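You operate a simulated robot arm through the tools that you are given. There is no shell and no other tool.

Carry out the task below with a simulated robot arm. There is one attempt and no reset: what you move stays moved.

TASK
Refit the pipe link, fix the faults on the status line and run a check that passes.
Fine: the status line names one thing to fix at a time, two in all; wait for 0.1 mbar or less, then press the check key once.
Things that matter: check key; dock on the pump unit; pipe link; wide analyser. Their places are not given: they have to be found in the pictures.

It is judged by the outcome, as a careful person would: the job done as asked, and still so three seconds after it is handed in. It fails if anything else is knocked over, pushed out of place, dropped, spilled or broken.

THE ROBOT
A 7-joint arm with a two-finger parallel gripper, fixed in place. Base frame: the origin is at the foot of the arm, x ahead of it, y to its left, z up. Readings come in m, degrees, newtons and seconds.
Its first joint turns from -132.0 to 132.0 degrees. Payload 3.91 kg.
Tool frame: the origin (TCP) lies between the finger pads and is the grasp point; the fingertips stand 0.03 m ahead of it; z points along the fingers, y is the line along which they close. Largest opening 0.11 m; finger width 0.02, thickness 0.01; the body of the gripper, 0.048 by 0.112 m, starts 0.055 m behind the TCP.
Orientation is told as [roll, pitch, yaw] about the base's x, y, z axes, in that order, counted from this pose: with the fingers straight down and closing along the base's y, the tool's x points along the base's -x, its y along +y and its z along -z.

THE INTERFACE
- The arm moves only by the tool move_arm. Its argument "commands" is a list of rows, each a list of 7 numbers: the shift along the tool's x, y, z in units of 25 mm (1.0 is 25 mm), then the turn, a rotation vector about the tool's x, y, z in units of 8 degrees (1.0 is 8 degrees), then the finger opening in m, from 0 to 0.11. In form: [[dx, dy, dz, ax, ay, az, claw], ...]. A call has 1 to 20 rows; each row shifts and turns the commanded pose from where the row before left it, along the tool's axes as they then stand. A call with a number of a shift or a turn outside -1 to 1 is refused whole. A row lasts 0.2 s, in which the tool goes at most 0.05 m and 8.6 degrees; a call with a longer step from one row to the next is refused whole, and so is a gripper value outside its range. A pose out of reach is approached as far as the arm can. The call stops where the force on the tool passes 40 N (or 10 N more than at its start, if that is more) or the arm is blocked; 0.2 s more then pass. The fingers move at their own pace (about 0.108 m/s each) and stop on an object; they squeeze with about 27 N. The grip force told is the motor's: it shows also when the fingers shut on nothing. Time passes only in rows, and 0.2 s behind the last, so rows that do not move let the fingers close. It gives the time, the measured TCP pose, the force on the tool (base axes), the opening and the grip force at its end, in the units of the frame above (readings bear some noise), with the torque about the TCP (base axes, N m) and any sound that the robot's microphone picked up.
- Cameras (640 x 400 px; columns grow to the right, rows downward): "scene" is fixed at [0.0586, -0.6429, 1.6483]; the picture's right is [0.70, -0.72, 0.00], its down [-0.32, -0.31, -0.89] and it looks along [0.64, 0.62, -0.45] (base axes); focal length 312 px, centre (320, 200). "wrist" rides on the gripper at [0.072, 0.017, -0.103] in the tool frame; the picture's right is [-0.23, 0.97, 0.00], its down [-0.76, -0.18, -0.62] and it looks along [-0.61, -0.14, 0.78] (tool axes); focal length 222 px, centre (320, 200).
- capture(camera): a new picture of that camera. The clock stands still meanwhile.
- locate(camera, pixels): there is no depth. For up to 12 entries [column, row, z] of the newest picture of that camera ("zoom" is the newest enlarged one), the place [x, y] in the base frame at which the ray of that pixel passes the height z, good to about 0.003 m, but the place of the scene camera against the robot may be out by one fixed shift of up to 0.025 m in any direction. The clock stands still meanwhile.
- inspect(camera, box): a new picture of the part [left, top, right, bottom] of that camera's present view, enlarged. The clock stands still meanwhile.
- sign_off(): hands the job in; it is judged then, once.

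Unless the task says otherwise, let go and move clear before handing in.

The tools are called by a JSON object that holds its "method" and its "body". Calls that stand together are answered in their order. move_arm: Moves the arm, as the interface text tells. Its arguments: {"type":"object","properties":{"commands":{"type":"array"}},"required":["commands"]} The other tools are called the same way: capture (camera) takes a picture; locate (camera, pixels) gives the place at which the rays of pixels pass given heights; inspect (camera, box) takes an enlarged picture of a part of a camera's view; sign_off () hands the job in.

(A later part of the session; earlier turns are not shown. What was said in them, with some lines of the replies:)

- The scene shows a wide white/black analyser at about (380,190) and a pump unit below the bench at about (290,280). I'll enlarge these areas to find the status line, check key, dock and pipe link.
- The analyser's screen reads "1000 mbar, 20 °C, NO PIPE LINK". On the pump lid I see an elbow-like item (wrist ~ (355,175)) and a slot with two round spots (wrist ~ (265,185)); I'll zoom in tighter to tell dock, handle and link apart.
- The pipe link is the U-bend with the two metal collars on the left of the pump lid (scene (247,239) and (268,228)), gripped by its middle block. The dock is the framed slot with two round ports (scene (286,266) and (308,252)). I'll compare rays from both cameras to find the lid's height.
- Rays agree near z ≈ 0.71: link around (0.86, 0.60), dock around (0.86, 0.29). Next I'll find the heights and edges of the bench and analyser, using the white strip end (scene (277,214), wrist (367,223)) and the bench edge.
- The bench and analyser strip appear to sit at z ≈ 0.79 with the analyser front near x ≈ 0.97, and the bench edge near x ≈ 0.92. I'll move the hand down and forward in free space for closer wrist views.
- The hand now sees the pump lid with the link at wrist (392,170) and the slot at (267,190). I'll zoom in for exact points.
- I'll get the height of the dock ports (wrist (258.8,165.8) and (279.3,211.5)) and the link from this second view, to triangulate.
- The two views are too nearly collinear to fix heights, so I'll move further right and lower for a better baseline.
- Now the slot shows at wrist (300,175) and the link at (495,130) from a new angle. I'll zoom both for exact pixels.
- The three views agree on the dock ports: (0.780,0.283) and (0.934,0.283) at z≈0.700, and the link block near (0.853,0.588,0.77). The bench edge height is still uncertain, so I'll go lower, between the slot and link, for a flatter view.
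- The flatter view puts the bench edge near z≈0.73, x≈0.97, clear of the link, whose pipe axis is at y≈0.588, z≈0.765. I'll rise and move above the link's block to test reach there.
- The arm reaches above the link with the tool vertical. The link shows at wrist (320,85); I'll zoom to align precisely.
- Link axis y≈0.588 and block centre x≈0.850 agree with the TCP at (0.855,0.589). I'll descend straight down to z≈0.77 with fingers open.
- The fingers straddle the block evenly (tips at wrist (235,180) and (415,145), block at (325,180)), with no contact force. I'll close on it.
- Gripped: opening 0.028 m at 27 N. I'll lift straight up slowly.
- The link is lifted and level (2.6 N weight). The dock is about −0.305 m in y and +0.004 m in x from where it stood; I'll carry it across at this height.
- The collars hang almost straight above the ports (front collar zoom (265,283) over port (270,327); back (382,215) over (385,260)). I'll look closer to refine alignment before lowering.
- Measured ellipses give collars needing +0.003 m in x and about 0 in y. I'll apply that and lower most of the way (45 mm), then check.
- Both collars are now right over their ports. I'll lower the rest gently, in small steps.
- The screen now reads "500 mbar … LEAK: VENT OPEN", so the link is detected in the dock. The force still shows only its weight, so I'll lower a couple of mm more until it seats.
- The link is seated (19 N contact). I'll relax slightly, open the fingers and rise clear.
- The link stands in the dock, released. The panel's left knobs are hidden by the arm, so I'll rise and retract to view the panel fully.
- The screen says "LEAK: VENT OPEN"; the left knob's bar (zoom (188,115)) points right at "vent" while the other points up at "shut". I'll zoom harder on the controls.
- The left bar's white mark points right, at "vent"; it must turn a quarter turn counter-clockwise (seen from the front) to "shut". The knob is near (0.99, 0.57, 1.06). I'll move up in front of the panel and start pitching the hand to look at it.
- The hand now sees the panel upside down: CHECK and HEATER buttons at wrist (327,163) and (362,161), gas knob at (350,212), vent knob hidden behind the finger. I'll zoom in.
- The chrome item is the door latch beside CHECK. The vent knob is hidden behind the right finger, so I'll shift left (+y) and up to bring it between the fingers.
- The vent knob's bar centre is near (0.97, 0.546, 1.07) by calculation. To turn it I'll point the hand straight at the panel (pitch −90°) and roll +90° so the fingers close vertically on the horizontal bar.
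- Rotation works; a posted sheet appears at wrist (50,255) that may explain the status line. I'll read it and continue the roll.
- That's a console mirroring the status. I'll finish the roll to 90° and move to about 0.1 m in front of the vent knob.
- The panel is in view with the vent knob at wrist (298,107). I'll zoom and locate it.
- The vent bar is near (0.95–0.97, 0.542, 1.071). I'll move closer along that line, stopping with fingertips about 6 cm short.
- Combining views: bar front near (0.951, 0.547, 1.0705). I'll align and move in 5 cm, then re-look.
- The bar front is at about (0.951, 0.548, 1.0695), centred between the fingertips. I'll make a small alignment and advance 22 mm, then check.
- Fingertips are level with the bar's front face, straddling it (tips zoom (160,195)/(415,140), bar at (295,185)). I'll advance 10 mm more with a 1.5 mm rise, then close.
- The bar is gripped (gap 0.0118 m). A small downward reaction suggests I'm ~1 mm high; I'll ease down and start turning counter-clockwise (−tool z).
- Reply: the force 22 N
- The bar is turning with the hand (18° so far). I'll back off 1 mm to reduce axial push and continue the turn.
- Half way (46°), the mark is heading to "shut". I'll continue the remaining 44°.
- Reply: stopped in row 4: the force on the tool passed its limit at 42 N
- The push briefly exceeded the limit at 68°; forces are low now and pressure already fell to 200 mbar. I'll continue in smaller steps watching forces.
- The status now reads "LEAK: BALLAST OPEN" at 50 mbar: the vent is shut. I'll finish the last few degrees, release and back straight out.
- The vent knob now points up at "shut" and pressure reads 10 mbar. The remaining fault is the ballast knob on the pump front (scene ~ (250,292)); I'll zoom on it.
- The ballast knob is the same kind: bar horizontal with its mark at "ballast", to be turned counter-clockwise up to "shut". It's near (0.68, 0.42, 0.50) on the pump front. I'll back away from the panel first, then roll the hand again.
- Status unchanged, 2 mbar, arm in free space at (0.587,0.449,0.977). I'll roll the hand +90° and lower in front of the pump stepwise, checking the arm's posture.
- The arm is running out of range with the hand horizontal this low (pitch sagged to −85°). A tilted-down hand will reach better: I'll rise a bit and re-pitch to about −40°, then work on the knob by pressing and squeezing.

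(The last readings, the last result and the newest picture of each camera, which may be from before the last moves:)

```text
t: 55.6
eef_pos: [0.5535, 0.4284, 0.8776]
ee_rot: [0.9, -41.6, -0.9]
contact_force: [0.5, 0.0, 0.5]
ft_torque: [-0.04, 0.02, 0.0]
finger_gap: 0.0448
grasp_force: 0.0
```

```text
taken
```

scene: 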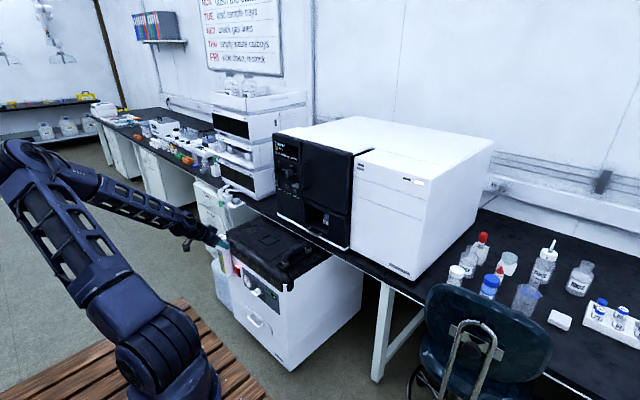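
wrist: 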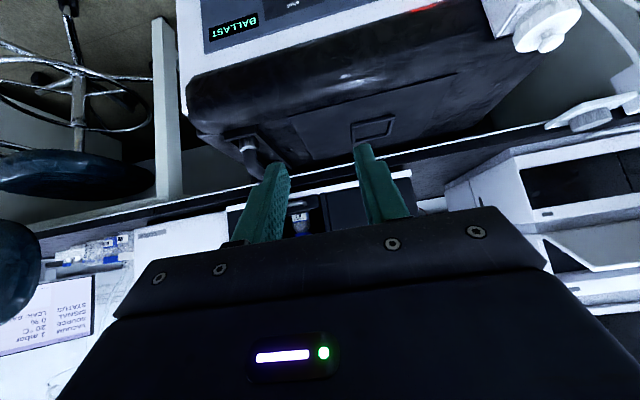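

Now the arm is upright with the hand pitched −42°. I'll lower about 0.2 m in front of the pump and look at the knob.

{"method": "move_arm", "body": {"commands": [[0.775, -0.04, 0.65, 0, 0, 0, 0.045], [0.775, -0.04, 0.65, 0, 0, 0, 0.045], [0.775, -0.04, 0.65, 0, 0, 0, 0.045], [0.775, -0.04, 0.65, 0, 0, 0, 0.045], [0.775, -0.04, 0.65, 0, 0, 0, 0.045], [0.775, -0.04, 0.65, 0, 0, 0, 0.045], [0.775, -0.04, 0.65, 0, 0, 0, 0.045], [0.775, -0.04, 0.65, 0, 0, 0, 0.045], [0, 0, 0, 0, 0, 0, 0.045]]}}

{"method": "capture", "body": {"camera": "scene"}}

{"method": "capture", "body": {"camera": "wrist"}}

```text
t: 57.6
eef_pos: [0.5256, 0.4251, 0.6773]
ee_rot: [0.9, -41.9, -0.8]
contact_force: [-0.1, 0.0, 0.6]
ft_torque: [0.03, 0.0, 0.0]
finger_gap: 0.0454
grasp_force: 0.0
```

```text
taken
```

scene: 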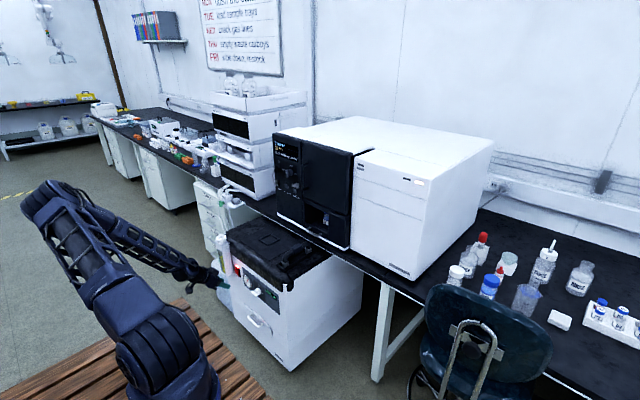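

```text
taken
```

wrist: 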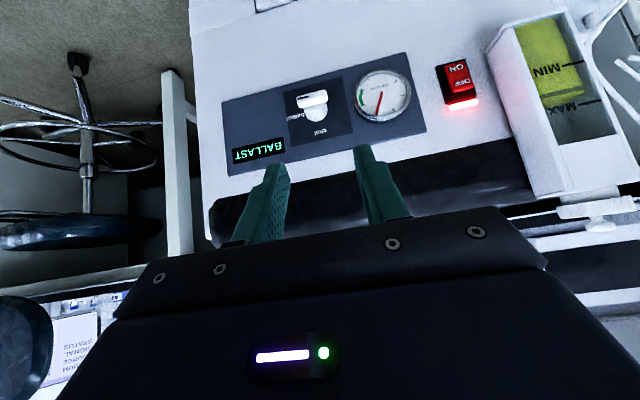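

Great view of the pump panel: ballast knob bar at wrist (314,98), with its mark toward "ballast". I'll zoom and locate it.

{"method": "inspect", "body": {"camera": "wrist", "box": [270, 60, 370, 150]}}

{"method": "locate", "body": {"camera": "wrist", "pixels": [[314, 100, 0.46], [314, 100, 0.48], [314, 100, 0.5], [314, 100, 0.52], [314, 100, 0.54], [314, 100, 0.56], [300, 160, 0.6], [300, 160, 0.62], [230, 205, 0.62], [230, 205, 0.65]]}}

```text
4.44 times, centred on (320, 105) of wrist
```

zoom: 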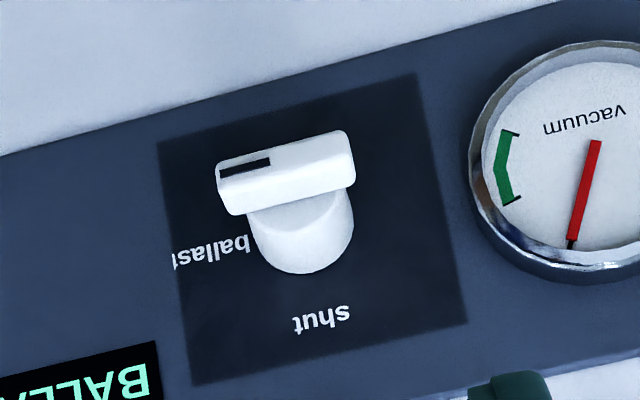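

```text
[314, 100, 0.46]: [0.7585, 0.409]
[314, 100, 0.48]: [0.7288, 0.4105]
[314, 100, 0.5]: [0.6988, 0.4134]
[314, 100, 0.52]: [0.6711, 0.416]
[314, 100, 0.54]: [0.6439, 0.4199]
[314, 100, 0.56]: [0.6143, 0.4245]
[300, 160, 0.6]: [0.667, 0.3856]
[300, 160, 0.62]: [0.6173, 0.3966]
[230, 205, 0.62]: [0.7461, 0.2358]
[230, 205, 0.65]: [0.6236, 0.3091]
```

The bar centre triangulates to about (0.678, 0.416, 0.515). I'll move the hand closer along its pointing direction, staying ~5 cm short, for an exact look.

{"method": "move_arm", "body": {"commands": [[-0.03, -0.06, 0.8, 0, 0, 0, 0.03], [-0.03, -0.06, 0.8, 0, 0, 0, 0.02], [-0.03, -0.06, 0.8, 0, 0, 0, 0.01], [-0.03, -0.06, 0.8, 0, 0, 0, 0.0], [-0.03, -0.06, 0.8, 0, 0, 0, 0.0], [-0.03, -0.06, 0.8, 0, 0, 0, 0.0], [0, 0, 0, 0, 0, 0, 0.0]]}}

{"method": "capture", "body": {"camera": "wrist"}}

{"method": "inspect", "body": {"camera": "wrist", "box": [240, 80, 400, 220]}}

{"method": "inspect", "body": {"camera": "scene", "box": [210, 250, 290, 320]}}

```text
t: 59.2
eef_pos: [0.6081, 0.4176, 0.5905]
ee_rot: [0.8, -41.8, -0.9]
contact_force: [0.3, -0.7, -0.1]
ft_torque: [-0.01, -0.01, -0.02]
finger_gap: 0.0001
grasp_force: 26.7
```

```text
taken
```

wrist: 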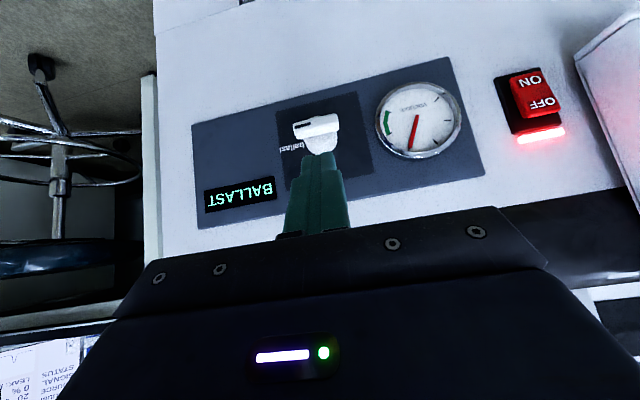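

```text
2.86 times, centred on (320, 150) of wrist
```

zoom: 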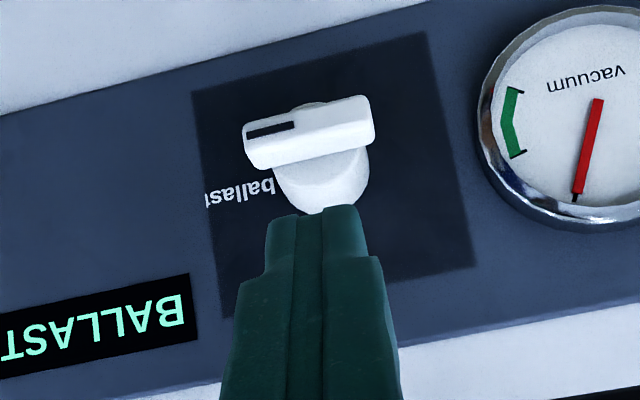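

```text
5.71 times, centred on (250, 285) of scene
```

zoom: 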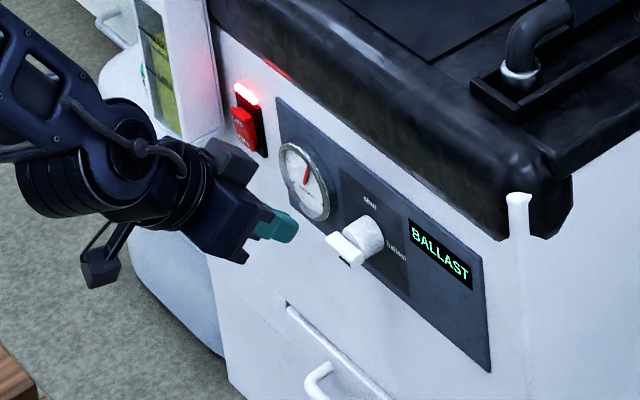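

{"method": "locate", "body": {"camera": "wrist", "pixels": [[316.2, 125.5, 0.49], [316.2, 125.5, 0.5], [316.2, 125.5, 0.51], [316.2, 125.5, 0.52], [316.2, 125.5, 0.53], [293.1, 131, 0.51], [338.6, 122, 0.51], [321, 151, 0.51], [321, 151, 0.52], [321, 151, 0.53], [321, 151, 0.54], [318, 110, 0.5]]}}

```text
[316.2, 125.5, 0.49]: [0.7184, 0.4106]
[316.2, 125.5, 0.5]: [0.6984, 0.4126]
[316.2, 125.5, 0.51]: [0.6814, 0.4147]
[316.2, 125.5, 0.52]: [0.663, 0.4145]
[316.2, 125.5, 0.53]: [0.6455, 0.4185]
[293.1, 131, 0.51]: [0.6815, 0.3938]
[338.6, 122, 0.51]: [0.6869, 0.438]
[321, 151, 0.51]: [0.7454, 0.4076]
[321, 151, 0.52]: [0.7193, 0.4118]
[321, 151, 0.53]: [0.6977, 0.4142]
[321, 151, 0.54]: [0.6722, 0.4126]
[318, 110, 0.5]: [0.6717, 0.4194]
```

The bar's front centre is (0.678, 0.4155, 0.511), ends at y 0.394 and 0.438. Plan: with fingers shut, press the left (+y) end downward then slide right, turning the bar counter-clockwise up to "shut". First I'll hover the tip just above the left end.

{"method": "move_arm", "body": {"commands": [[-0.19, 0.2, 0.6, 0, 0, 0, 0.0], [-0.19, 0.2, 0.6, 0, 0, 0, 0.0], [-0.19, 0.2, 0.6, 0, 0, 0, 0.0], [-0.19, 0.2, 0.6, 0, 0, 0, 0.0], [0, 0, 0, 0, 0, 0, 0.0]]}}

{"method": "inspect", "body": {"camera": "wrist", "box": [240, 80, 400, 220]}}

{"method": "inspect", "body": {"camera": "scene", "box": [230, 265, 280, 315]}}

```text
t: 60.4
eef_pos: [0.662, 0.436, 0.5578]
ee_rot: [0.8, -41.8, -0.8]
contact_force: [-0.1, -1.5, 0.8]
ft_torque: [0.0, 0.0, 0.03]
finger_gap: 0.0001
grasp_force: 26.4
```

```text
2.86 times, centred on (320, 150) of wrist
```

zoom: 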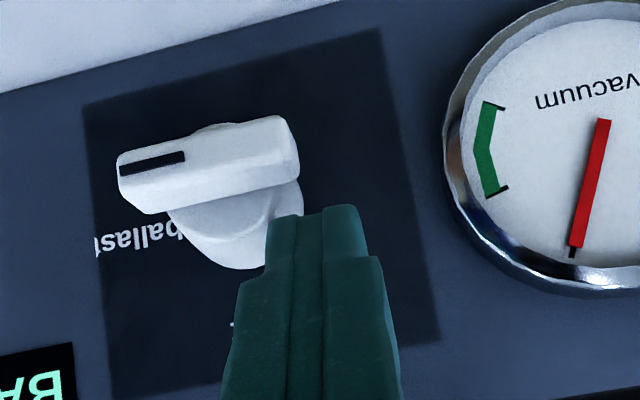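

```text
8.00 times, centred on (255, 290) of scene
```

zoom: 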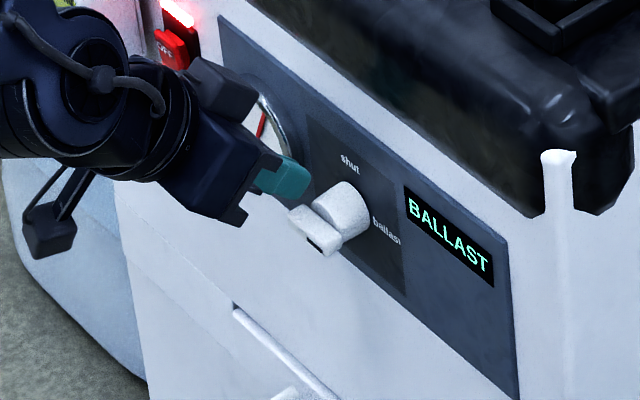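

The tip sits just above the bar's left end. I'll press straight down in small steps (about 19 mm first).

{"method": "move_arm", "body": {"commands": [[0.13, 0, 0.15, 0, 0, 0, 0.0], [0.13, 0, 0.15, 0, 0, 0, 0.0], [0.13, 0, 0.15, 0, 0, 0, 0.0], [0.13, 0, 0.15, 0, 0, 0, 0.0], [0, 0, 0, 0, 0, 0, 0.0]]}}

{"method": "inspect", "body": {"camera": "wrist", "box": [240, 80, 400, 220]}}

{"method": "inspect", "body": {"camera": "scene", "box": [230, 265, 280, 315]}}

```text
t: 61.6
eef_pos: [0.6626, 0.4391, 0.5398]
ee_rot: [1.0, -41.8, -0.8]
contact_force: [3.5, 29.4, 5.7]
ft_torque: [0.58, -0.19, 0.65]
finger_gap: 0.0
grasp_force: 27.0
```

```text
2.86 times, centred on (320, 150) of wrist
```

zoom: 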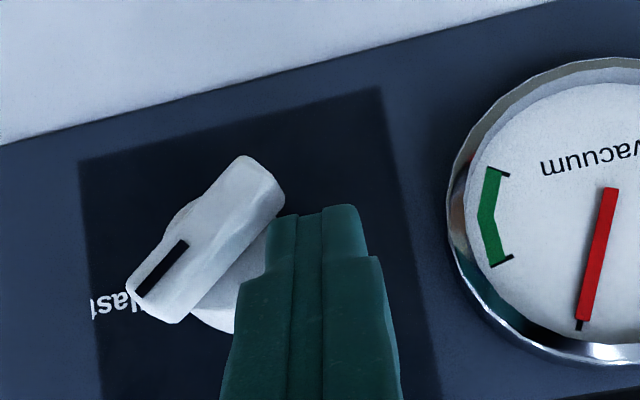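

```text
8.00 times, centred on (255, 290) of scene
```

zoom: 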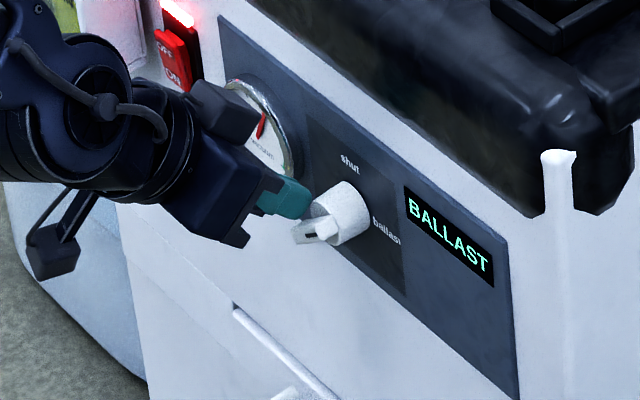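

The bar has turned about 40° counter-clockwise (mark end now at zoom (150,290), heading to "shut"). I'll continue down in smaller steps.

{"method": "move_arm", "body": {"commands": [[0.08, 0, 0.09, 0, 0, 0, 0.0], [0.08, 0, 0.09, 0, 0, 0, 0.0], [0.08, 0, 0.09, 0, 0, 0, 0.0], [0, 0, 0, 0, 0, 0, 0.0]]}}

{"method": "inspect", "body": {"camera": "wrist", "box": [240, 80, 400, 220]}}

{"method": "inspect", "body": {"camera": "scene", "box": [230, 265, 280, 315]}}

```text
t: 62.1
eef_pos: [0.6625, 0.4406, 0.536]
ee_rot: [1.2, -41.9, -0.8]
contact_force: [0.3, 2.8, -0.9]
ft_torque: [0.06, -0.01, 0.08]
finger_gap: 0.0001
grasp_force: 27.5
stopped in row 2: the force on the tool passed its limit at 41 N (the readings are from after the stop); the commanded pose is now the measured one
```

```text
2.86 times, centred on (320, 150) of wrist
```

zoom: 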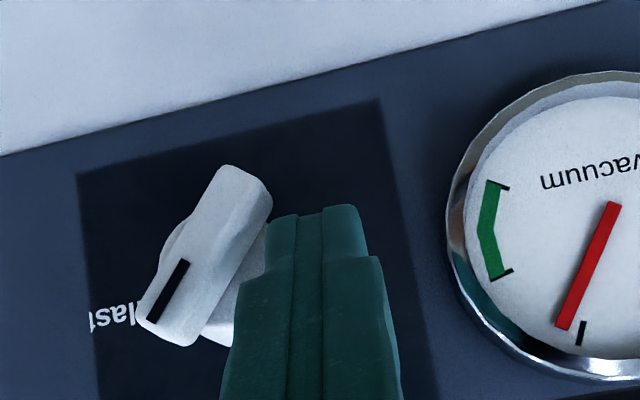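

```text
8.00 times, centred on (255, 290) of scene
```

zoom: 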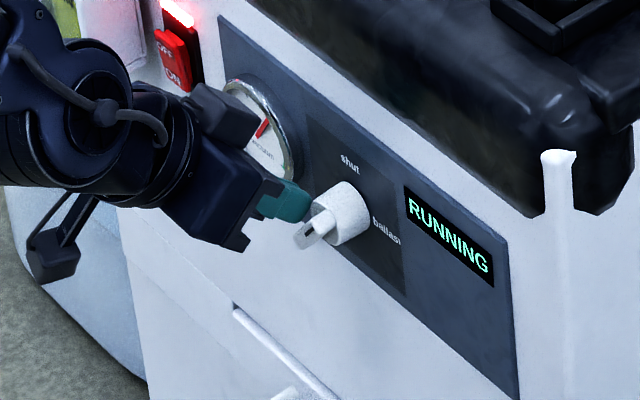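

The pump display now reads "RUNNING", so the ballast is registering shut, though the bar is ~30° short of upright. I'll back off, open the fingers, and then squeeze it to bring it fully vertical.

{"method": "move_arm", "body": {"commands": [[0, 0.1, -0.2, 0, 0, 0, 0.0], [0, 0, -0.6, 0, 0, 0, 0.0], [0, 0, -0.6, 0, 0, 0, 0.0], [0, 0, -0.6, 0, 0, 0, 0.0], [0, -0.55, 0, 0, 0, 0, 0.06], [0, -0.55, 0, 0, 0, 0, 0.06], [0, 0, 0, 0, 0, 0, 0.06]]}}

{"method": "inspect", "body": {"camera": "wrist", "box": [240, 60, 400, 220]}}

{"method": "inspect", "body": {"camera": "scene", "box": [230, 265, 280, 315]}}

{"method": "inspect", "body": {"camera": "scene", "box": [265, 130, 325, 205]}}

```text
t: 63.7
eef_pos: [0.629, 0.4157, 0.5743]
ee_rot: [1.1, -41.8, -0.9]
contact_force: [0.1, -0.2, -0.2]
ft_torque: [-0.01, 0.01, -0.02]
finger_gap: 0.0601
grasp_force: 0.0
```

```text
2.50 times, centred on (320, 140) of wrist
```

zoom: 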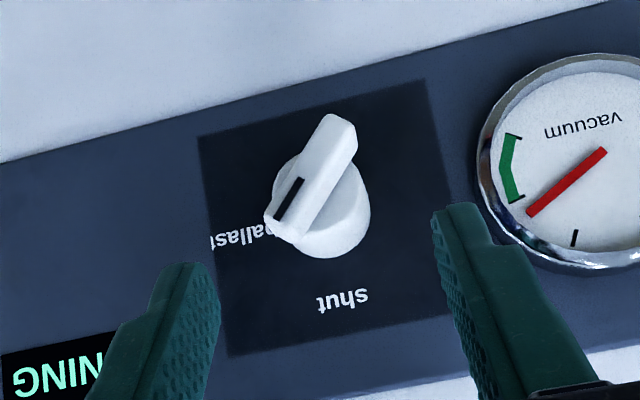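

```text
8.00 times, centred on (255, 290) of scene
```

zoom: 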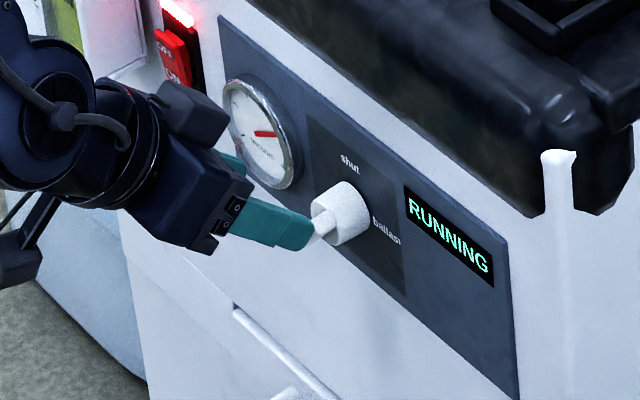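

```text
5.33 times, centred on (295, 168) of scene
```

zoom: 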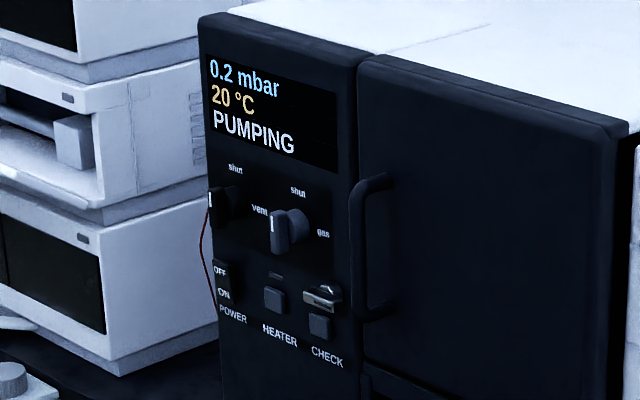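

The screen says "PUMPING" at 0.2 mbar. The ballast bar is still ~30° off upright, so I'll finish it with a squeeze; first an exact centre check.

{"method": "locate", "body": {"camera": "wrist", "pixels": [[318, 130.8, 0.511], [318, 130.8, 0.505], [321, 147, 0.511], [321, 147, 0.52]]}}

{"method": "inspect", "body": {"camera": "wrist", "box": [285, 95, 355, 165]}}

```text
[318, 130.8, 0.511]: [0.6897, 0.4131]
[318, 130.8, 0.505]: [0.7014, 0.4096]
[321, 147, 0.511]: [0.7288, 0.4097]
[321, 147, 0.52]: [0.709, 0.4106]
```

```text
5.71 times, centred on (320, 130) of wrist
```

zoom: 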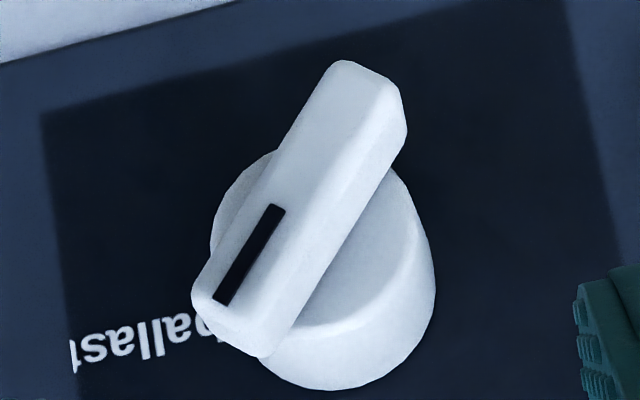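

I'll advance with open fingers around the bar, then close gently to straighten it.

{"method": "move_arm", "body": {"commands": [[0.042, -0.022, 0.52, 0, 0, 0, 0.06], [0.042, -0.022, 0.52, 0, 0, 0, 0.06], [0.042, -0.022, 0.52, 0, 0, 0, 0.06], [0.042, -0.022, 0.5, 0, 0, 0, 0.06], [0, 0, 0, 0, 0, 0, 0.06]]}}

{"method": "inspect", "body": {"camera": "wrist", "box": [240, 80, 400, 230]}}

{"method": "inspect", "body": {"camera": "scene", "box": [230, 265, 280, 315]}}

```text
t: 64.9
eef_pos: [0.6584, 0.4136, 0.5321]
ee_rot: [1.2, -41.9, -0.7]
contact_force: [1.0, 0.5, -0.8]
ft_torque: [-0.02, 0.0, -0.04]
finger_gap: 0.06
grasp_force: 0.1
```

```text
2.67 times, centred on (320, 155) of wrist
```

zoom: 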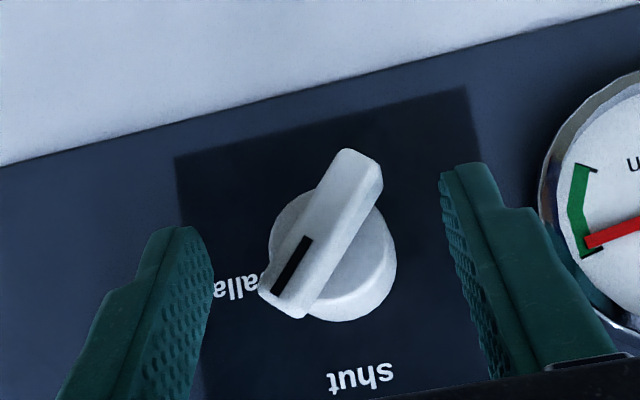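

```text
8.00 times, centred on (255, 290) of scene
```

zoom: 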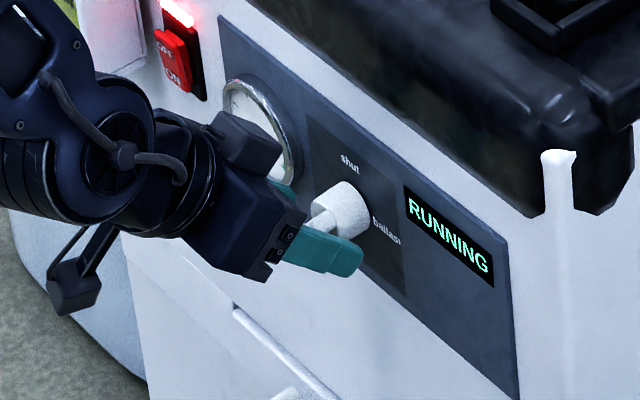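

Fingers straddle the knob evenly. I'll close to squeeze the bar upright.

{"method": "move_arm", "body": {"commands": [[0, 0, 0, 0, 0, 0, 0.04], [0, 0, 0, 0, 0, 0, 0.03], [0, 0, 0, 0, 0, 0, 0.02], [0, 0, 0, 0, 0, 0, 0.01], [0, 0, 0, 0, 0, 0, 0.0], [0, 0, 0, 0, 0, 0, 0.0]]}}

{"method": "inspect", "body": {"camera": "wrist", "box": [240, 80, 400, 230]}}

{"method": "inspect", "body": {"camera": "scene", "box": [230, 265, 280, 315]}}

```text
t: 66.3
eef_pos: [0.6607, 0.4136, 0.5327]
ee_rot: [1.2, -41.9, -0.9]
contact_force: [0.0, -0.2, 2.6]
ft_torque: [0.01, 0.21, 0.76]
finger_gap: 0.0343
grasp_force: 45.3
```

```text
2.67 times, centred on (320, 155) of wrist
```

zoom: 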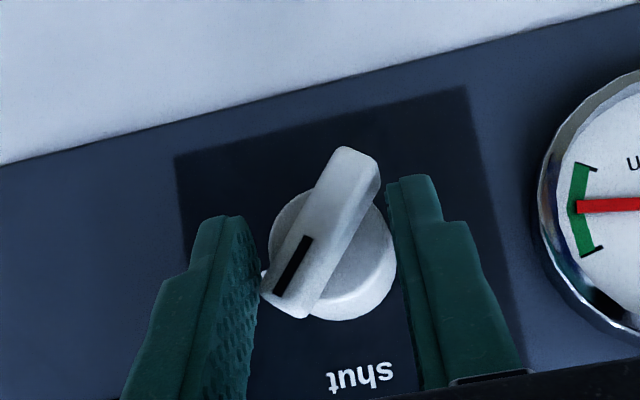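

```text
8.00 times, centred on (255, 290) of scene
```

zoom: 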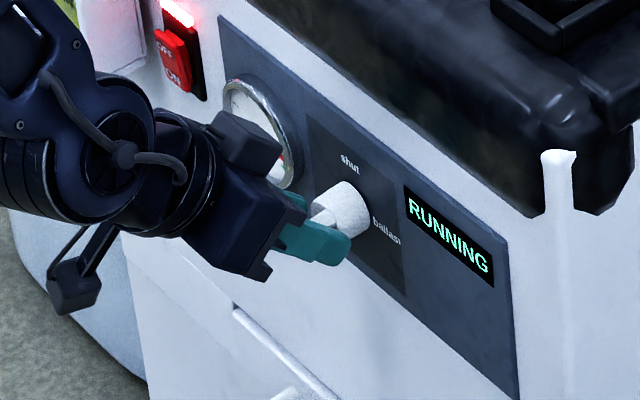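

The gap stopped at 0.034 m, which is the round knob base. I'll open, back off 5 mm from the panel so the tips only meet the bar, and squeeze again.

{"method": "move_arm", "body": {"commands": [[0, 0, 0, 0, 0, 0, 0.05], [0, 0, 0, 0, 0, 0, 0.05], [0.15, 0, -0.14, 0, 0, 0, 0.05], [0, 0, 0, 0, 0, 0, 0.05], [0, 0, 0, 0, 0, 0, 0.03], [0, 0, 0, 0, 0, 0, 0.02], [0, 0, 0, 0, 0, 0, 0.01], [0, 0, 0, 0, 0, 0, 0.0], [0, 0, 0, 0, 0, 0, 0.0]]}}

{"method": "inspect", "body": {"camera": "wrist", "box": [240, 80, 400, 230]}}

{"method": "inspect", "body": {"camera": "scene", "box": [230, 265, 280, 315]}}

```text
t: 68.3
eef_pos: [0.6527, 0.4137, 0.5325]
ee_rot: [1.2, -41.8, -0.8]
contact_force: [-1.4, 12.4, -2.3]
ft_torque: [0.24, 0.12, 0.19]
finger_gap: 0.0117
grasp_force: 45.2
```

```text
2.67 times, centred on (320, 155) of wrist
```

zoom: 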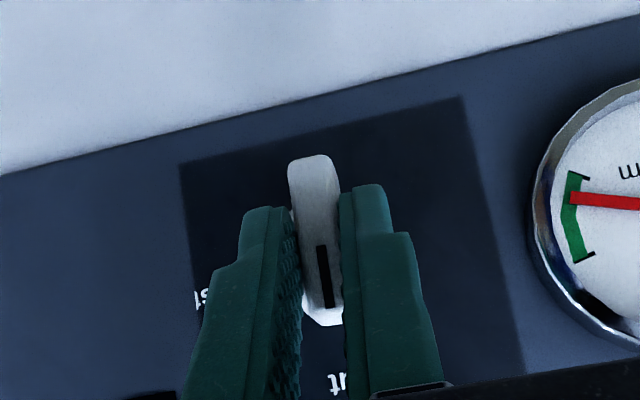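

```text
8.00 times, centred on (255, 290) of scene
```

zoom: 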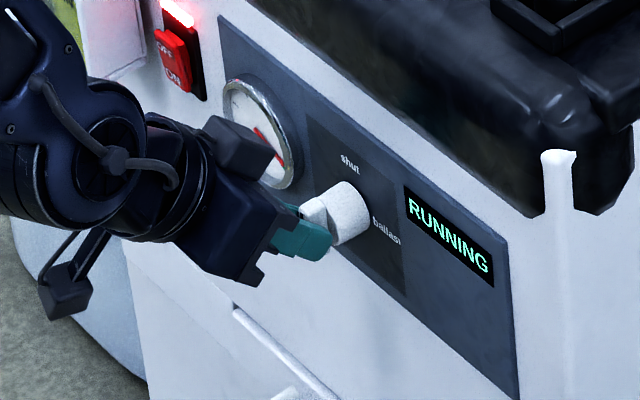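

The squeeze brought the bar upright (gap 0.0117 m, mark pointing at "shut"). I'll release and back straight off.

{"method": "move_arm", "body": {"commands": [[0, 0, 0, 0, 0, 0, 0.04], [0, 0, 0, 0, 0, 0, 0.04], [0, 0, -0.3, 0, 0, 0, 0.04], [0, 0, -0.7, 0, 0, 0, 0.04], [0, 0, -0.9, 0, 0, 0, 0.04], [0, 0, -0.9, 0, 0, 0, 0.04], [0, 0, -0.9, 0, 0, 0, 0.04], [0, 0, -0.9, 0, 0, 0, 0.04], [0, 0, 0, 0, 0, 0, 0.04]]}}

{"method": "inspect", "body": {"camera": "wrist", "box": [220, 40, 440, 200]}}

{"method": "inspect", "body": {"camera": "scene", "box": [265, 130, 325, 205]}}

{"method": "capture", "body": {"camera": "scene"}}

```text
t: 70.3
eef_pos: [0.5781, 0.4129, 0.6177]
ee_rot: [1.1, -41.8, -0.7]
contact_force: [0.3, 0.6, 0.1]
ft_torque: [0.0, -0.04, -0.02]
finger_gap: 0.0402
grasp_force: 0.0
```

```text
2.50 times, centred on (330, 120) of wrist
```

zoom: 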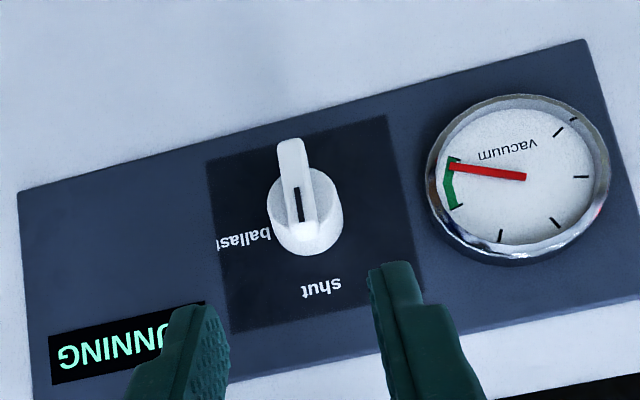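

```text
5.33 times, centred on (295, 168) of scene
```

zoom: 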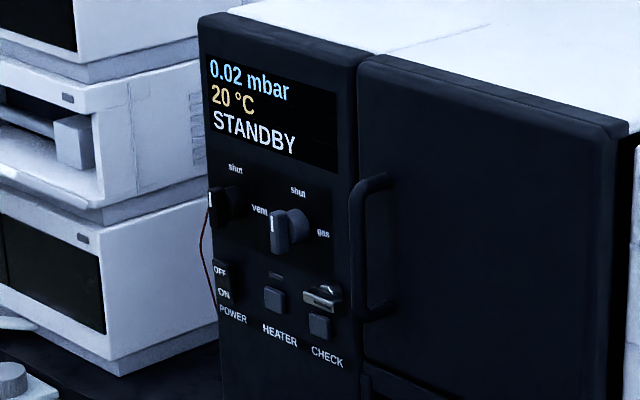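

```text
taken
```

scene: 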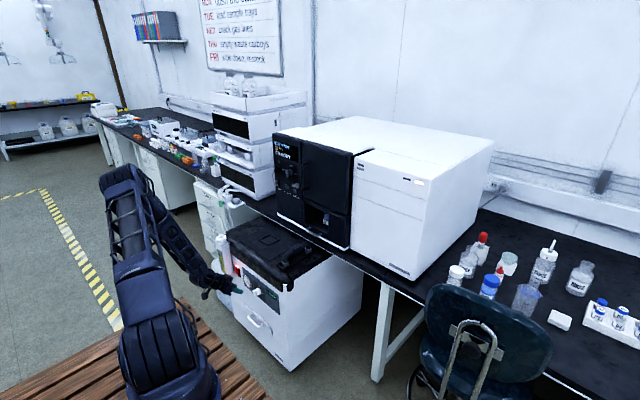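

Everything is clear now: "0.02 mbar, STANDBY", pump "RUNNING", ballast mark on "shut". Pressure is below 0.1 mbar, so next is the CHECK key near (0.989, 0.428, 0.977). I'll rise in front of the analyser.

{"method": "move_arm", "body": {"commands": [[-0.9, 0.04, -0.6, 0, 0, 0, 0.0], [-0.9, 0.04, -0.6, 0, 0, 0, 0.0], [-0.9, 0.04, -0.6, 0, 0, 0, 0.0], [-0.9, 0.04, -0.6, 0, 0, 0, 0.0], [-0.9, 0.04, -0.6, 0, 0, 0, 0.0], [-0.9, 0.04, -0.6, 0, 0, 0, 0.0], [-0.9, 0.04, -0.6, 0, 0, 0, 0.0], [-0.9, 0.04, -0.6, 0, 0, 0, 0.0], [-0.9, 0.04, -0.6, 0, 0, 0, 0.0], [-0.9, 0.04, -0.6, 0, 0, 0, 0.0], [-0.9, 0.04, -0.6, 0, 0, 0, 0.0], [-0.9, 0.04, -0.6, 0, 0, 0, 0.0], [-0.9, 0.04, -0.6, 0, 0, 0, 0.0], [-0.9, 0.04, -0.6, 0, 0, 0, 0.0], [0, 0, 0, 0, 0, 0, 0.0]]}}

{"method": "capture", "body": {"camera": "wrist"}}

{"method": "inspect", "body": {"camera": "wrist", "box": [250, 60, 450, 230]}}

```text
t: 73.5
eef_pos: [0.6718, 0.4198, 0.9844]
ee_rot: [1.2, -41.9, -0.7]
contact_force: [0.4, -0.3, 0.1]
ft_torque: [-0.04, -0.02, 0.0]
finger_gap: 0.0
grasp_force: 26.7
```

```text
taken
```

wrist: 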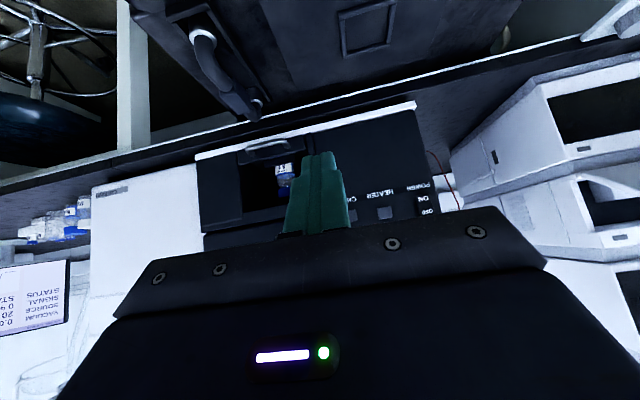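

```text
2.35 times, centred on (350, 145) of wrist
```

zoom: 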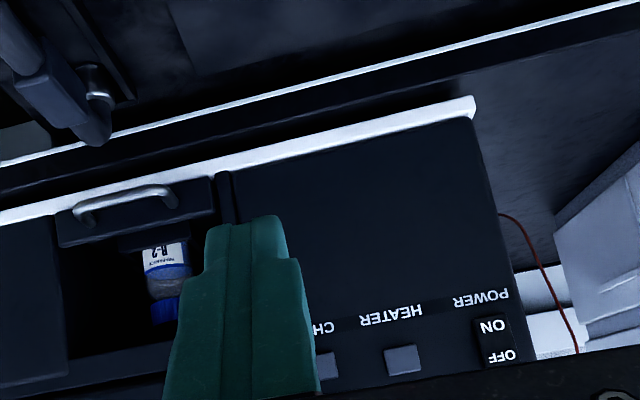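

I'll pitch the hand to horizontal facing the panel with fingers closed.

{"method": "move_arm", "body": {"commands": [[0, 0, 0, 0, -1, 0, 0.0], [0, 0, 0, 0, -1, 0, 0.0], [0, 0, 0, 0, -1, 0, 0.0], [0, 0, 0, 0, -1, 0, 0.0], [0, 0, 0, 0, -1, 0, 0.0], [0, 0, 0, 0, -1, 0, 0.0], [0, 0, 0, 0, 0, 0, 0.0]]}}

{"method": "capture", "body": {"camera": "wrist"}}

{"method": "inspect", "body": {"camera": "wrist", "box": [230, 0, 430, 170]}}

{"method": "inspect", "body": {"camera": "scene", "box": [200, 120, 340, 260]}}

```text
t: 75.1
eef_pos: [0.6728, 0.4204, 0.9851]
ee_rot: [84.9, -89.1, -84.9]
contact_force: [0.4, -0.4, -0.6]
ft_torque: [-0.03, 0.01, 0.01]
finger_gap: 0.0002
grasp_force: 27.3
```

```text
taken
```

wrist: 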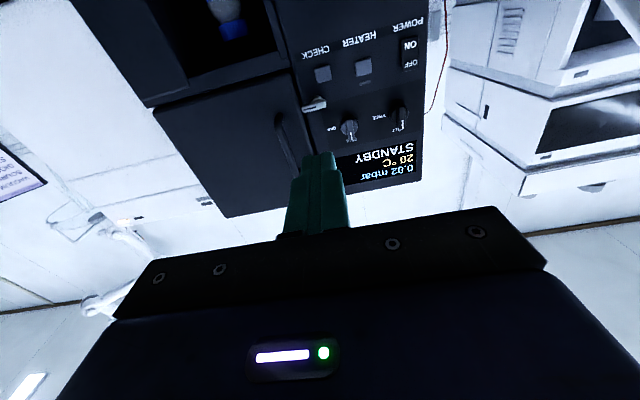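

```text
2.35 times, centred on (330, 85) of wrist
```

zoom: 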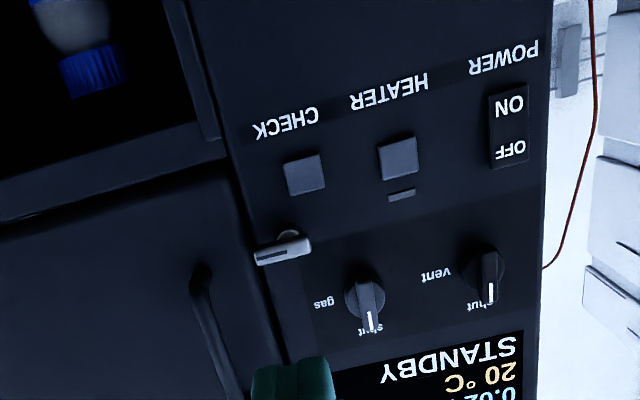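

```text
2.86 times, centred on (270, 190) of scene
```

zoom: 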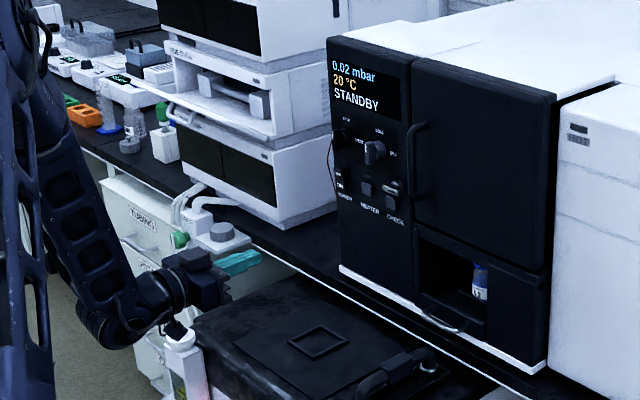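

The CHECK key is at wrist (323,74) with its latch clear above it; the vent bar is on "shut". I'll locate the key.

{"method": "locate", "body": {"camera": "wrist", "pixels": [[323.2, 74.4, 0.96], [323.2, 74.4, 0.97], [323.2, 74.4, 0.975], [323.2, 74.4, 0.98], [323.2, 74.4, 0.985], [363, 67, 0.97], [363, 67, 0.98]]}}

```text
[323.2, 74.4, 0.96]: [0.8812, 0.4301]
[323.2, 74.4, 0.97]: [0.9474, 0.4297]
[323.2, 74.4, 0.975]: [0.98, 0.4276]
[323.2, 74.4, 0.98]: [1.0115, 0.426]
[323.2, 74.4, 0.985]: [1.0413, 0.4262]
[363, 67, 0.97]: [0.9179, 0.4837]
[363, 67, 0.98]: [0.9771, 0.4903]
```

CHECK key confirmed at (0.987, 0.4275, 0.976). I'll advance to about 5 cm from it and re-check alignment.

{"method": "move_arm", "body": {"commands": [[0.033, 0.026, 0.8, 0, 0, 0, 0.0], [0.033, 0.026, 0.8, 0, 0, 0, 0.0], [0.033, 0.026, 0.8, 0, 0, 0, 0.0], [0.033, 0.026, 0.8, 0, 0, 0, 0.0], [0.033, 0.026, 0.8, 0, 0, 0, 0.0], [0.033, 0.026, 0.8, 0, 0, 0, 0.0], [0.033, 0.026, 0.8, 0, 0, 0, 0.0], [0.033, 0.026, 0.8, 0, 0, 0, 0.0], [0.033, 0.026, 0.8, 0, 0, 0, 0.0], [0.033, 0.026, 0.8, 0, 0, 0, 0.0], [0.033, 0.026, 0.8, 0, 0, 0, 0.0], [0, 0, 0, 0, 0, 0, 0.0]]}}

{"method": "capture", "body": {"camera": "wrist"}}

{"method": "inspect", "body": {"camera": "wrist", "box": [240, 60, 400, 220]}}

{"method": "inspect", "body": {"camera": "scene", "box": [265, 160, 325, 215]}}

```text
t: 77.7
eef_pos: [0.894, 0.4285, 0.9752]
ee_rot: [80.1, -89.1, -80.2]
contact_force: [1.0, 0.2, 0.8]
ft_torque: [-0.01, 0.03, -0.02]
finger_gap: 0.0
grasp_force: 27.4
```

```text
taken
```

wrist: 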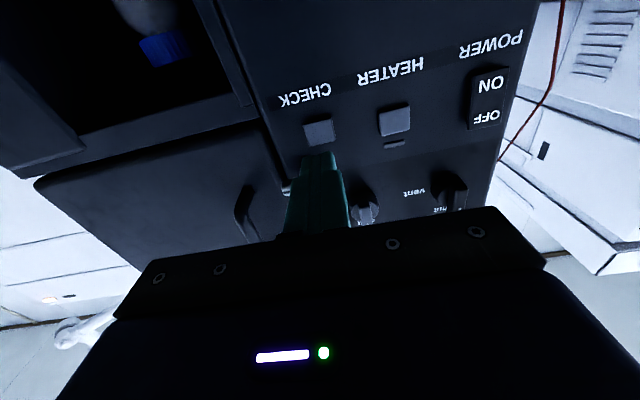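

```text
2.50 times, centred on (320, 140) of wrist
```

zoom: 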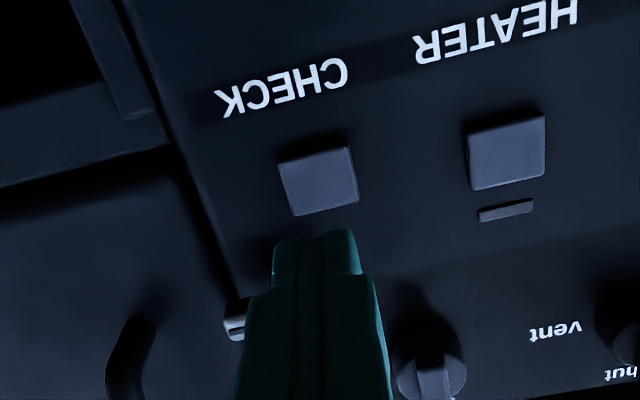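

```text
7.27 times, centred on (295, 188) of scene
```

zoom: 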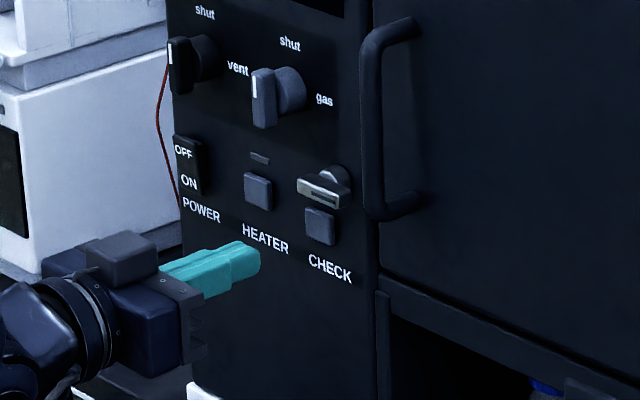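

{"method": "locate", "body": {"camera": "wrist", "pixels": [[318.8, 132, 0.96], [318.8, 132, 0.97], [318.8, 132, 0.975], [318.8, 132, 0.98], [318.8, 132, 0.985], [290, 190, 1.0], [290, 190, 1.01], [290, 190, 1.02]]}}

```text
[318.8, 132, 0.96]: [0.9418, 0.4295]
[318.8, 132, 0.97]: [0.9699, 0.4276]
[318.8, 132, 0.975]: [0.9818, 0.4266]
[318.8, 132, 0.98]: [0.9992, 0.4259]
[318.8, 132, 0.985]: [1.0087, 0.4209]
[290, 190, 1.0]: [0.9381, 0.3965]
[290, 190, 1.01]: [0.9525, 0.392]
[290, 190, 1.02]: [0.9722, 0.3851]
```

Aligned with the key (target y 0.4265, z 0.976). I'll advance to ~1 cm from it.

{"method": "move_arm", "body": {"commands": [[-0.02, -0.03, 0.5, 0, 0, 0, 0.0], [-0.02, -0.03, 0.5, 0, 0, 0, 0.0], [0, 0, 0.5, 0, 0, 0, 0.0], [0, 0, 0.4, 0, 0, 0, 0.0], [0, 0, 0, 0, 0, 0, 0.0]]}}

{"method": "inspect", "body": {"camera": "wrist", "box": [240, 60, 400, 220]}}

{"method": "inspect", "body": {"camera": "scene", "box": [265, 160, 325, 215]}}

```text
t: 78.9
eef_pos: [0.9404, 0.4276, 0.9761]
ee_rot: [80.4, -89.1, -80.5]
contact_force: [-0.3, -0.5, 0.2]
ft_torque: [-0.01, -0.01, -0.02]
finger_gap: 0.0
grasp_force: 27.3
```

```text
2.50 times, centred on (320, 140) of wrist
```

zoom: 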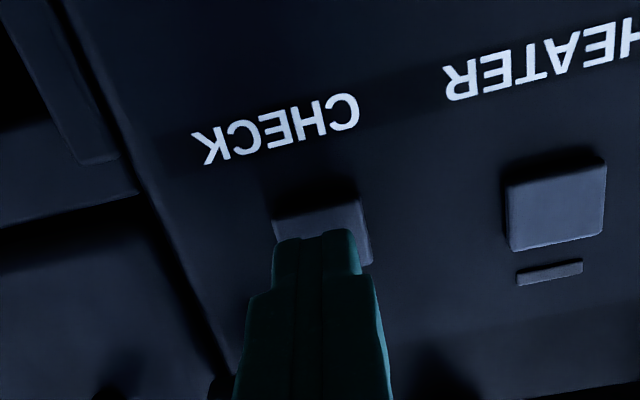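

```text
7.27 times, centred on (295, 188) of scene
```

zoom: 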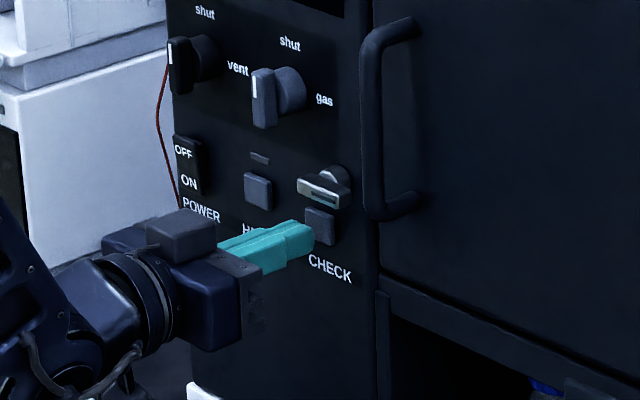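

The tip is about a centimetre from the CHECK key, centred on it and below the latch. I'll confirm the screen reading just before pressing.

{"method": "inspect", "body": {"camera": "scene", "box": [265, 130, 325, 205]}}

```text
5.33 times, centred on (295, 168) of scene
```

zoom: 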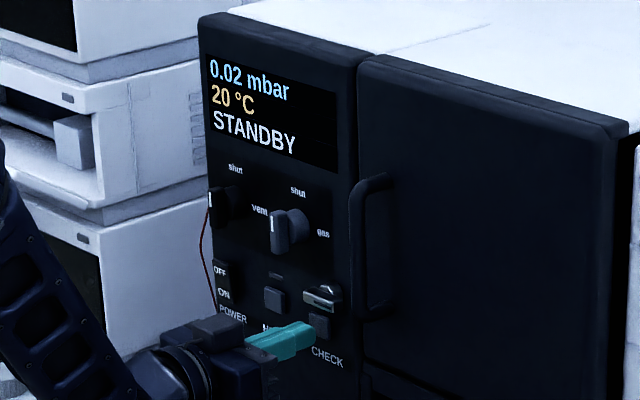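

Still 0.02 mbar, STANDBY. I'll press gently in 2–3 mm steps.

{"method": "move_arm", "body": {"commands": [[0, 0, 0.12, 0, 0, 0, 0.0], [0, 0, 0.12, 0, 0, 0, 0.0], [0, 0, 0.12, 0, 0, 0, 0.0], [0, 0, 0.12, 0, 0, 0, 0.0], [0, 0, 0, 0, 0, 0, 0.0]]}}

{"method": "inspect", "body": {"camera": "scene", "box": [265, 130, 325, 205]}}

```text
t: 80.1
eef_pos: [0.9516, 0.4266, 0.9755]
ee_rot: [78.7, -89.1, -78.8]
contact_force: [-1.8, -1.1, -0.2]
ft_torque: [-0.01, 0.02, -0.03]
finger_gap: 0.0
grasp_force: 27.1
heard: click
```

```text
5.33 times, centred on (295, 168) of scene
```

zoom: 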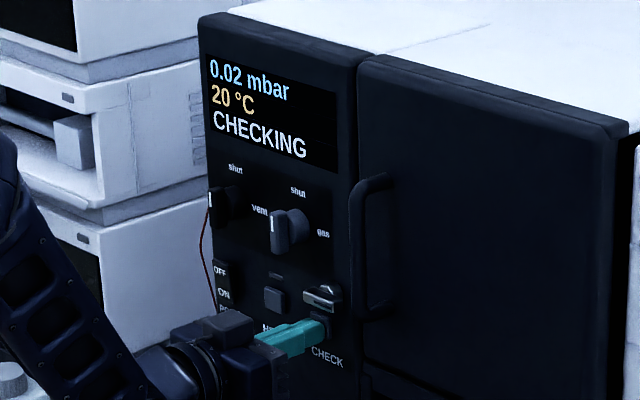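

A click was heard and the screen says "CHECKING": the key was pressed once. I'll back straight off and wait for the result.

{"method": "move_arm", "body": {"commands": [[0, 0, -0.3, 0, 0, 0, 0.0], [0, 0, -0.7, 0, 0, 0, 0.0], [0, 0, -0.9, 0, 0, 0, 0.0], [0, 0, -0.9, 0, 0, 0, 0.0], [0, 0, -0.9, 0, 0, 0, 0.0], [0, 0, -0.9, 0, 0, 0, 0.0], [0, 0, -0.9, 0, 0, 0, 0.0], [0, 0, -0.9, 0, 0, 0, 0.0], [0, 0, -0.9, 0, 0, 0, 0.0], [0, 0, -0.9, 0, 0, 0, 0.0], [0, 0, -0.9, 0, 0, 0, 0.0], [0, 0, 0, 0, 0, 0, 0.0]]}}

{"method": "inspect", "body": {"camera": "scene", "box": [265, 130, 325, 205]}}

{"method": "capture", "body": {"camera": "scene"}}

```text
t: 82.7
eef_pos: [0.7247, 0.4243, 0.976]
ee_rot: [79.6, -89.1, -79.7]
contact_force: [0.0, 0.5, 0.3]
ft_torque: [-0.01, 0.01, -0.02]
finger_gap: 0.0001
grasp_force: 26.8
```

```text
5.33 times, centred on (295, 168) of scene
```

zoom: 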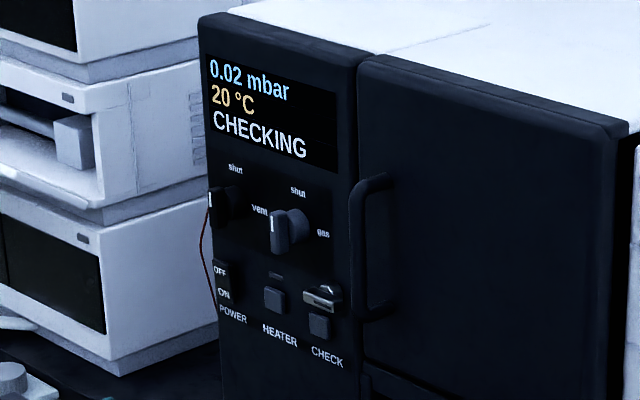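

```text
taken
```

scene: 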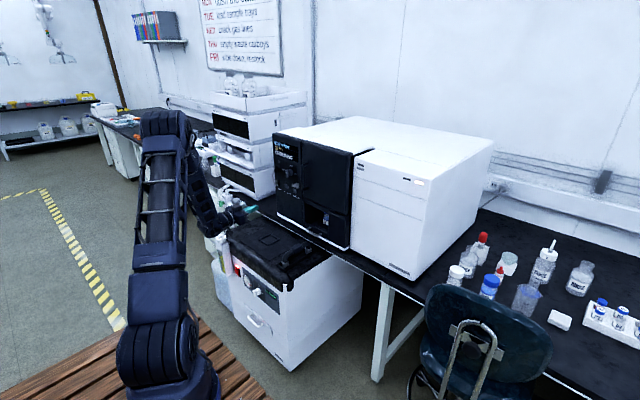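

The check is still running. I'll let time pass with the arm still, opening the fingers.

{"method": "move_arm", "body": {"commands": [[0, 0, 0, 0, 0, 0, 0.03], [0, 0, 0, 0, 0, 0, 0.03], [0, 0, 0, 0, 0, 0, 0.03], [0, 0, 0, 0, 0, 0, 0.03], [0, 0, 0, 0, 0, 0, 0.03], [0, 0, 0, 0, 0, 0, 0.03], [0, 0, 0, 0, 0, 0, 0.03], [0, 0, 0, 0, 0, 0, 0.03], [0, 0, 0, 0, 0, 0, 0.03], [0, 0, 0, 0, 0, 0, 0.03], [0, 0, 0, 0, 0, 0, 0.03], [0, 0, 0, 0, 0, 0, 0.03], [0, 0, 0, 0, 0, 0, 0.03], [0, 0, 0, 0, 0, 0, 0.03], [0, 0, 0, 0, 0, 0, 0.03], [0, 0, 0, 0, 0, 0, 0.03], [0, 0, 0, 0, 0, 0, 0.03], [0, 0, 0, 0, 0, 0, 0.03], [0, 0, 0, 0, 0, 0, 0.03], [0, 0, 0, 0, 0, 0, 0.03]]}}

{"method": "inspect", "body": {"camera": "scene", "box": [265, 130, 325, 205]}}

{"method": "inspect", "body": {"camera": "scene", "box": [215, 205, 345, 320]}}

```text
t: 86.9
eef_pos: [0.7243, 0.4244, 0.9763]
ee_rot: [79.8, -89.1, -79.7]
contact_force: [0.5, 0.0, -0.2]
ft_torque: [0.0, 0.01, -0.05]
finger_gap: 0.0302
grasp_force: 0.1
```

```text
5.33 times, centred on (295, 168) of scene
```

zoom: 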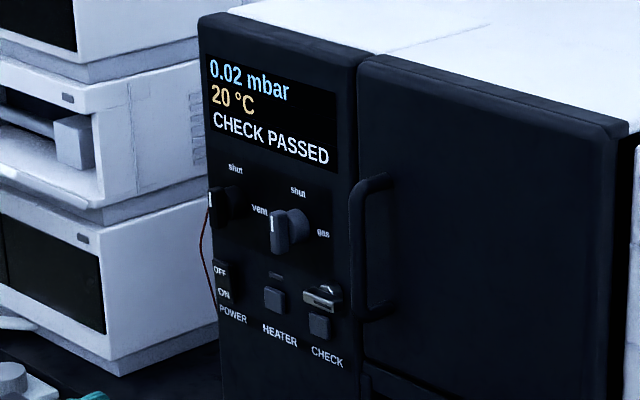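

```text
3.48 times, centred on (280, 262) of scene
```

zoom: 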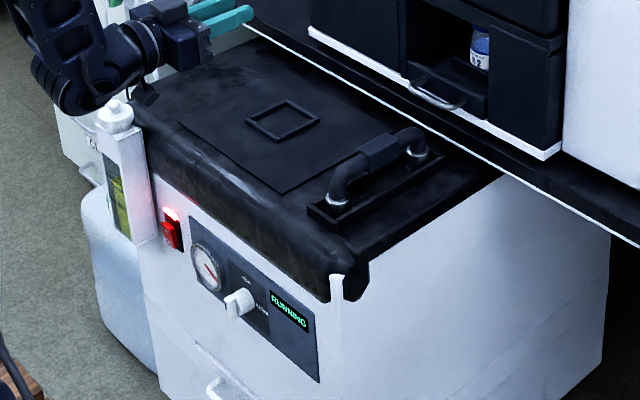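

The screen reads "CHECK PASSED" at 0.02 mbar. The link stands in the dock, both knobs point to "shut", the pump shows "RUNNING" and the hand is empty and clear, so I'll hand in the job.

{"method": "sign_off", "body": {}}

```text
The job is handed in.
```

The job is finished and handed in: the analyser's screen reads "CHECK PASSED" at 0.02 mbar, and the pump display shows "RUNNING".

- **Pipe link:** I moved it from the left of the pump lid into the dock. The "NO PIPE LINK" message cleared once it was in.
- **Fault 1, vent open:** I turned the vent knob on the analyser panel to "shut".
- **Fault 2, ballast open:** I turned the ballast knob on the pump front to "shut". It took a press on one end of the bar and then a squeeze to bring it fully upright.
- **Check:** With the pressure at 0.02 mbar and the status at STANDBY, I pressed the check key once and heard one click.

The arm hit its force limit briefly while turning each knob (about 41–42 N). I saw no damage and nothing else out of place in the last pictures. The hand was empty and clear of everything before I handed in.
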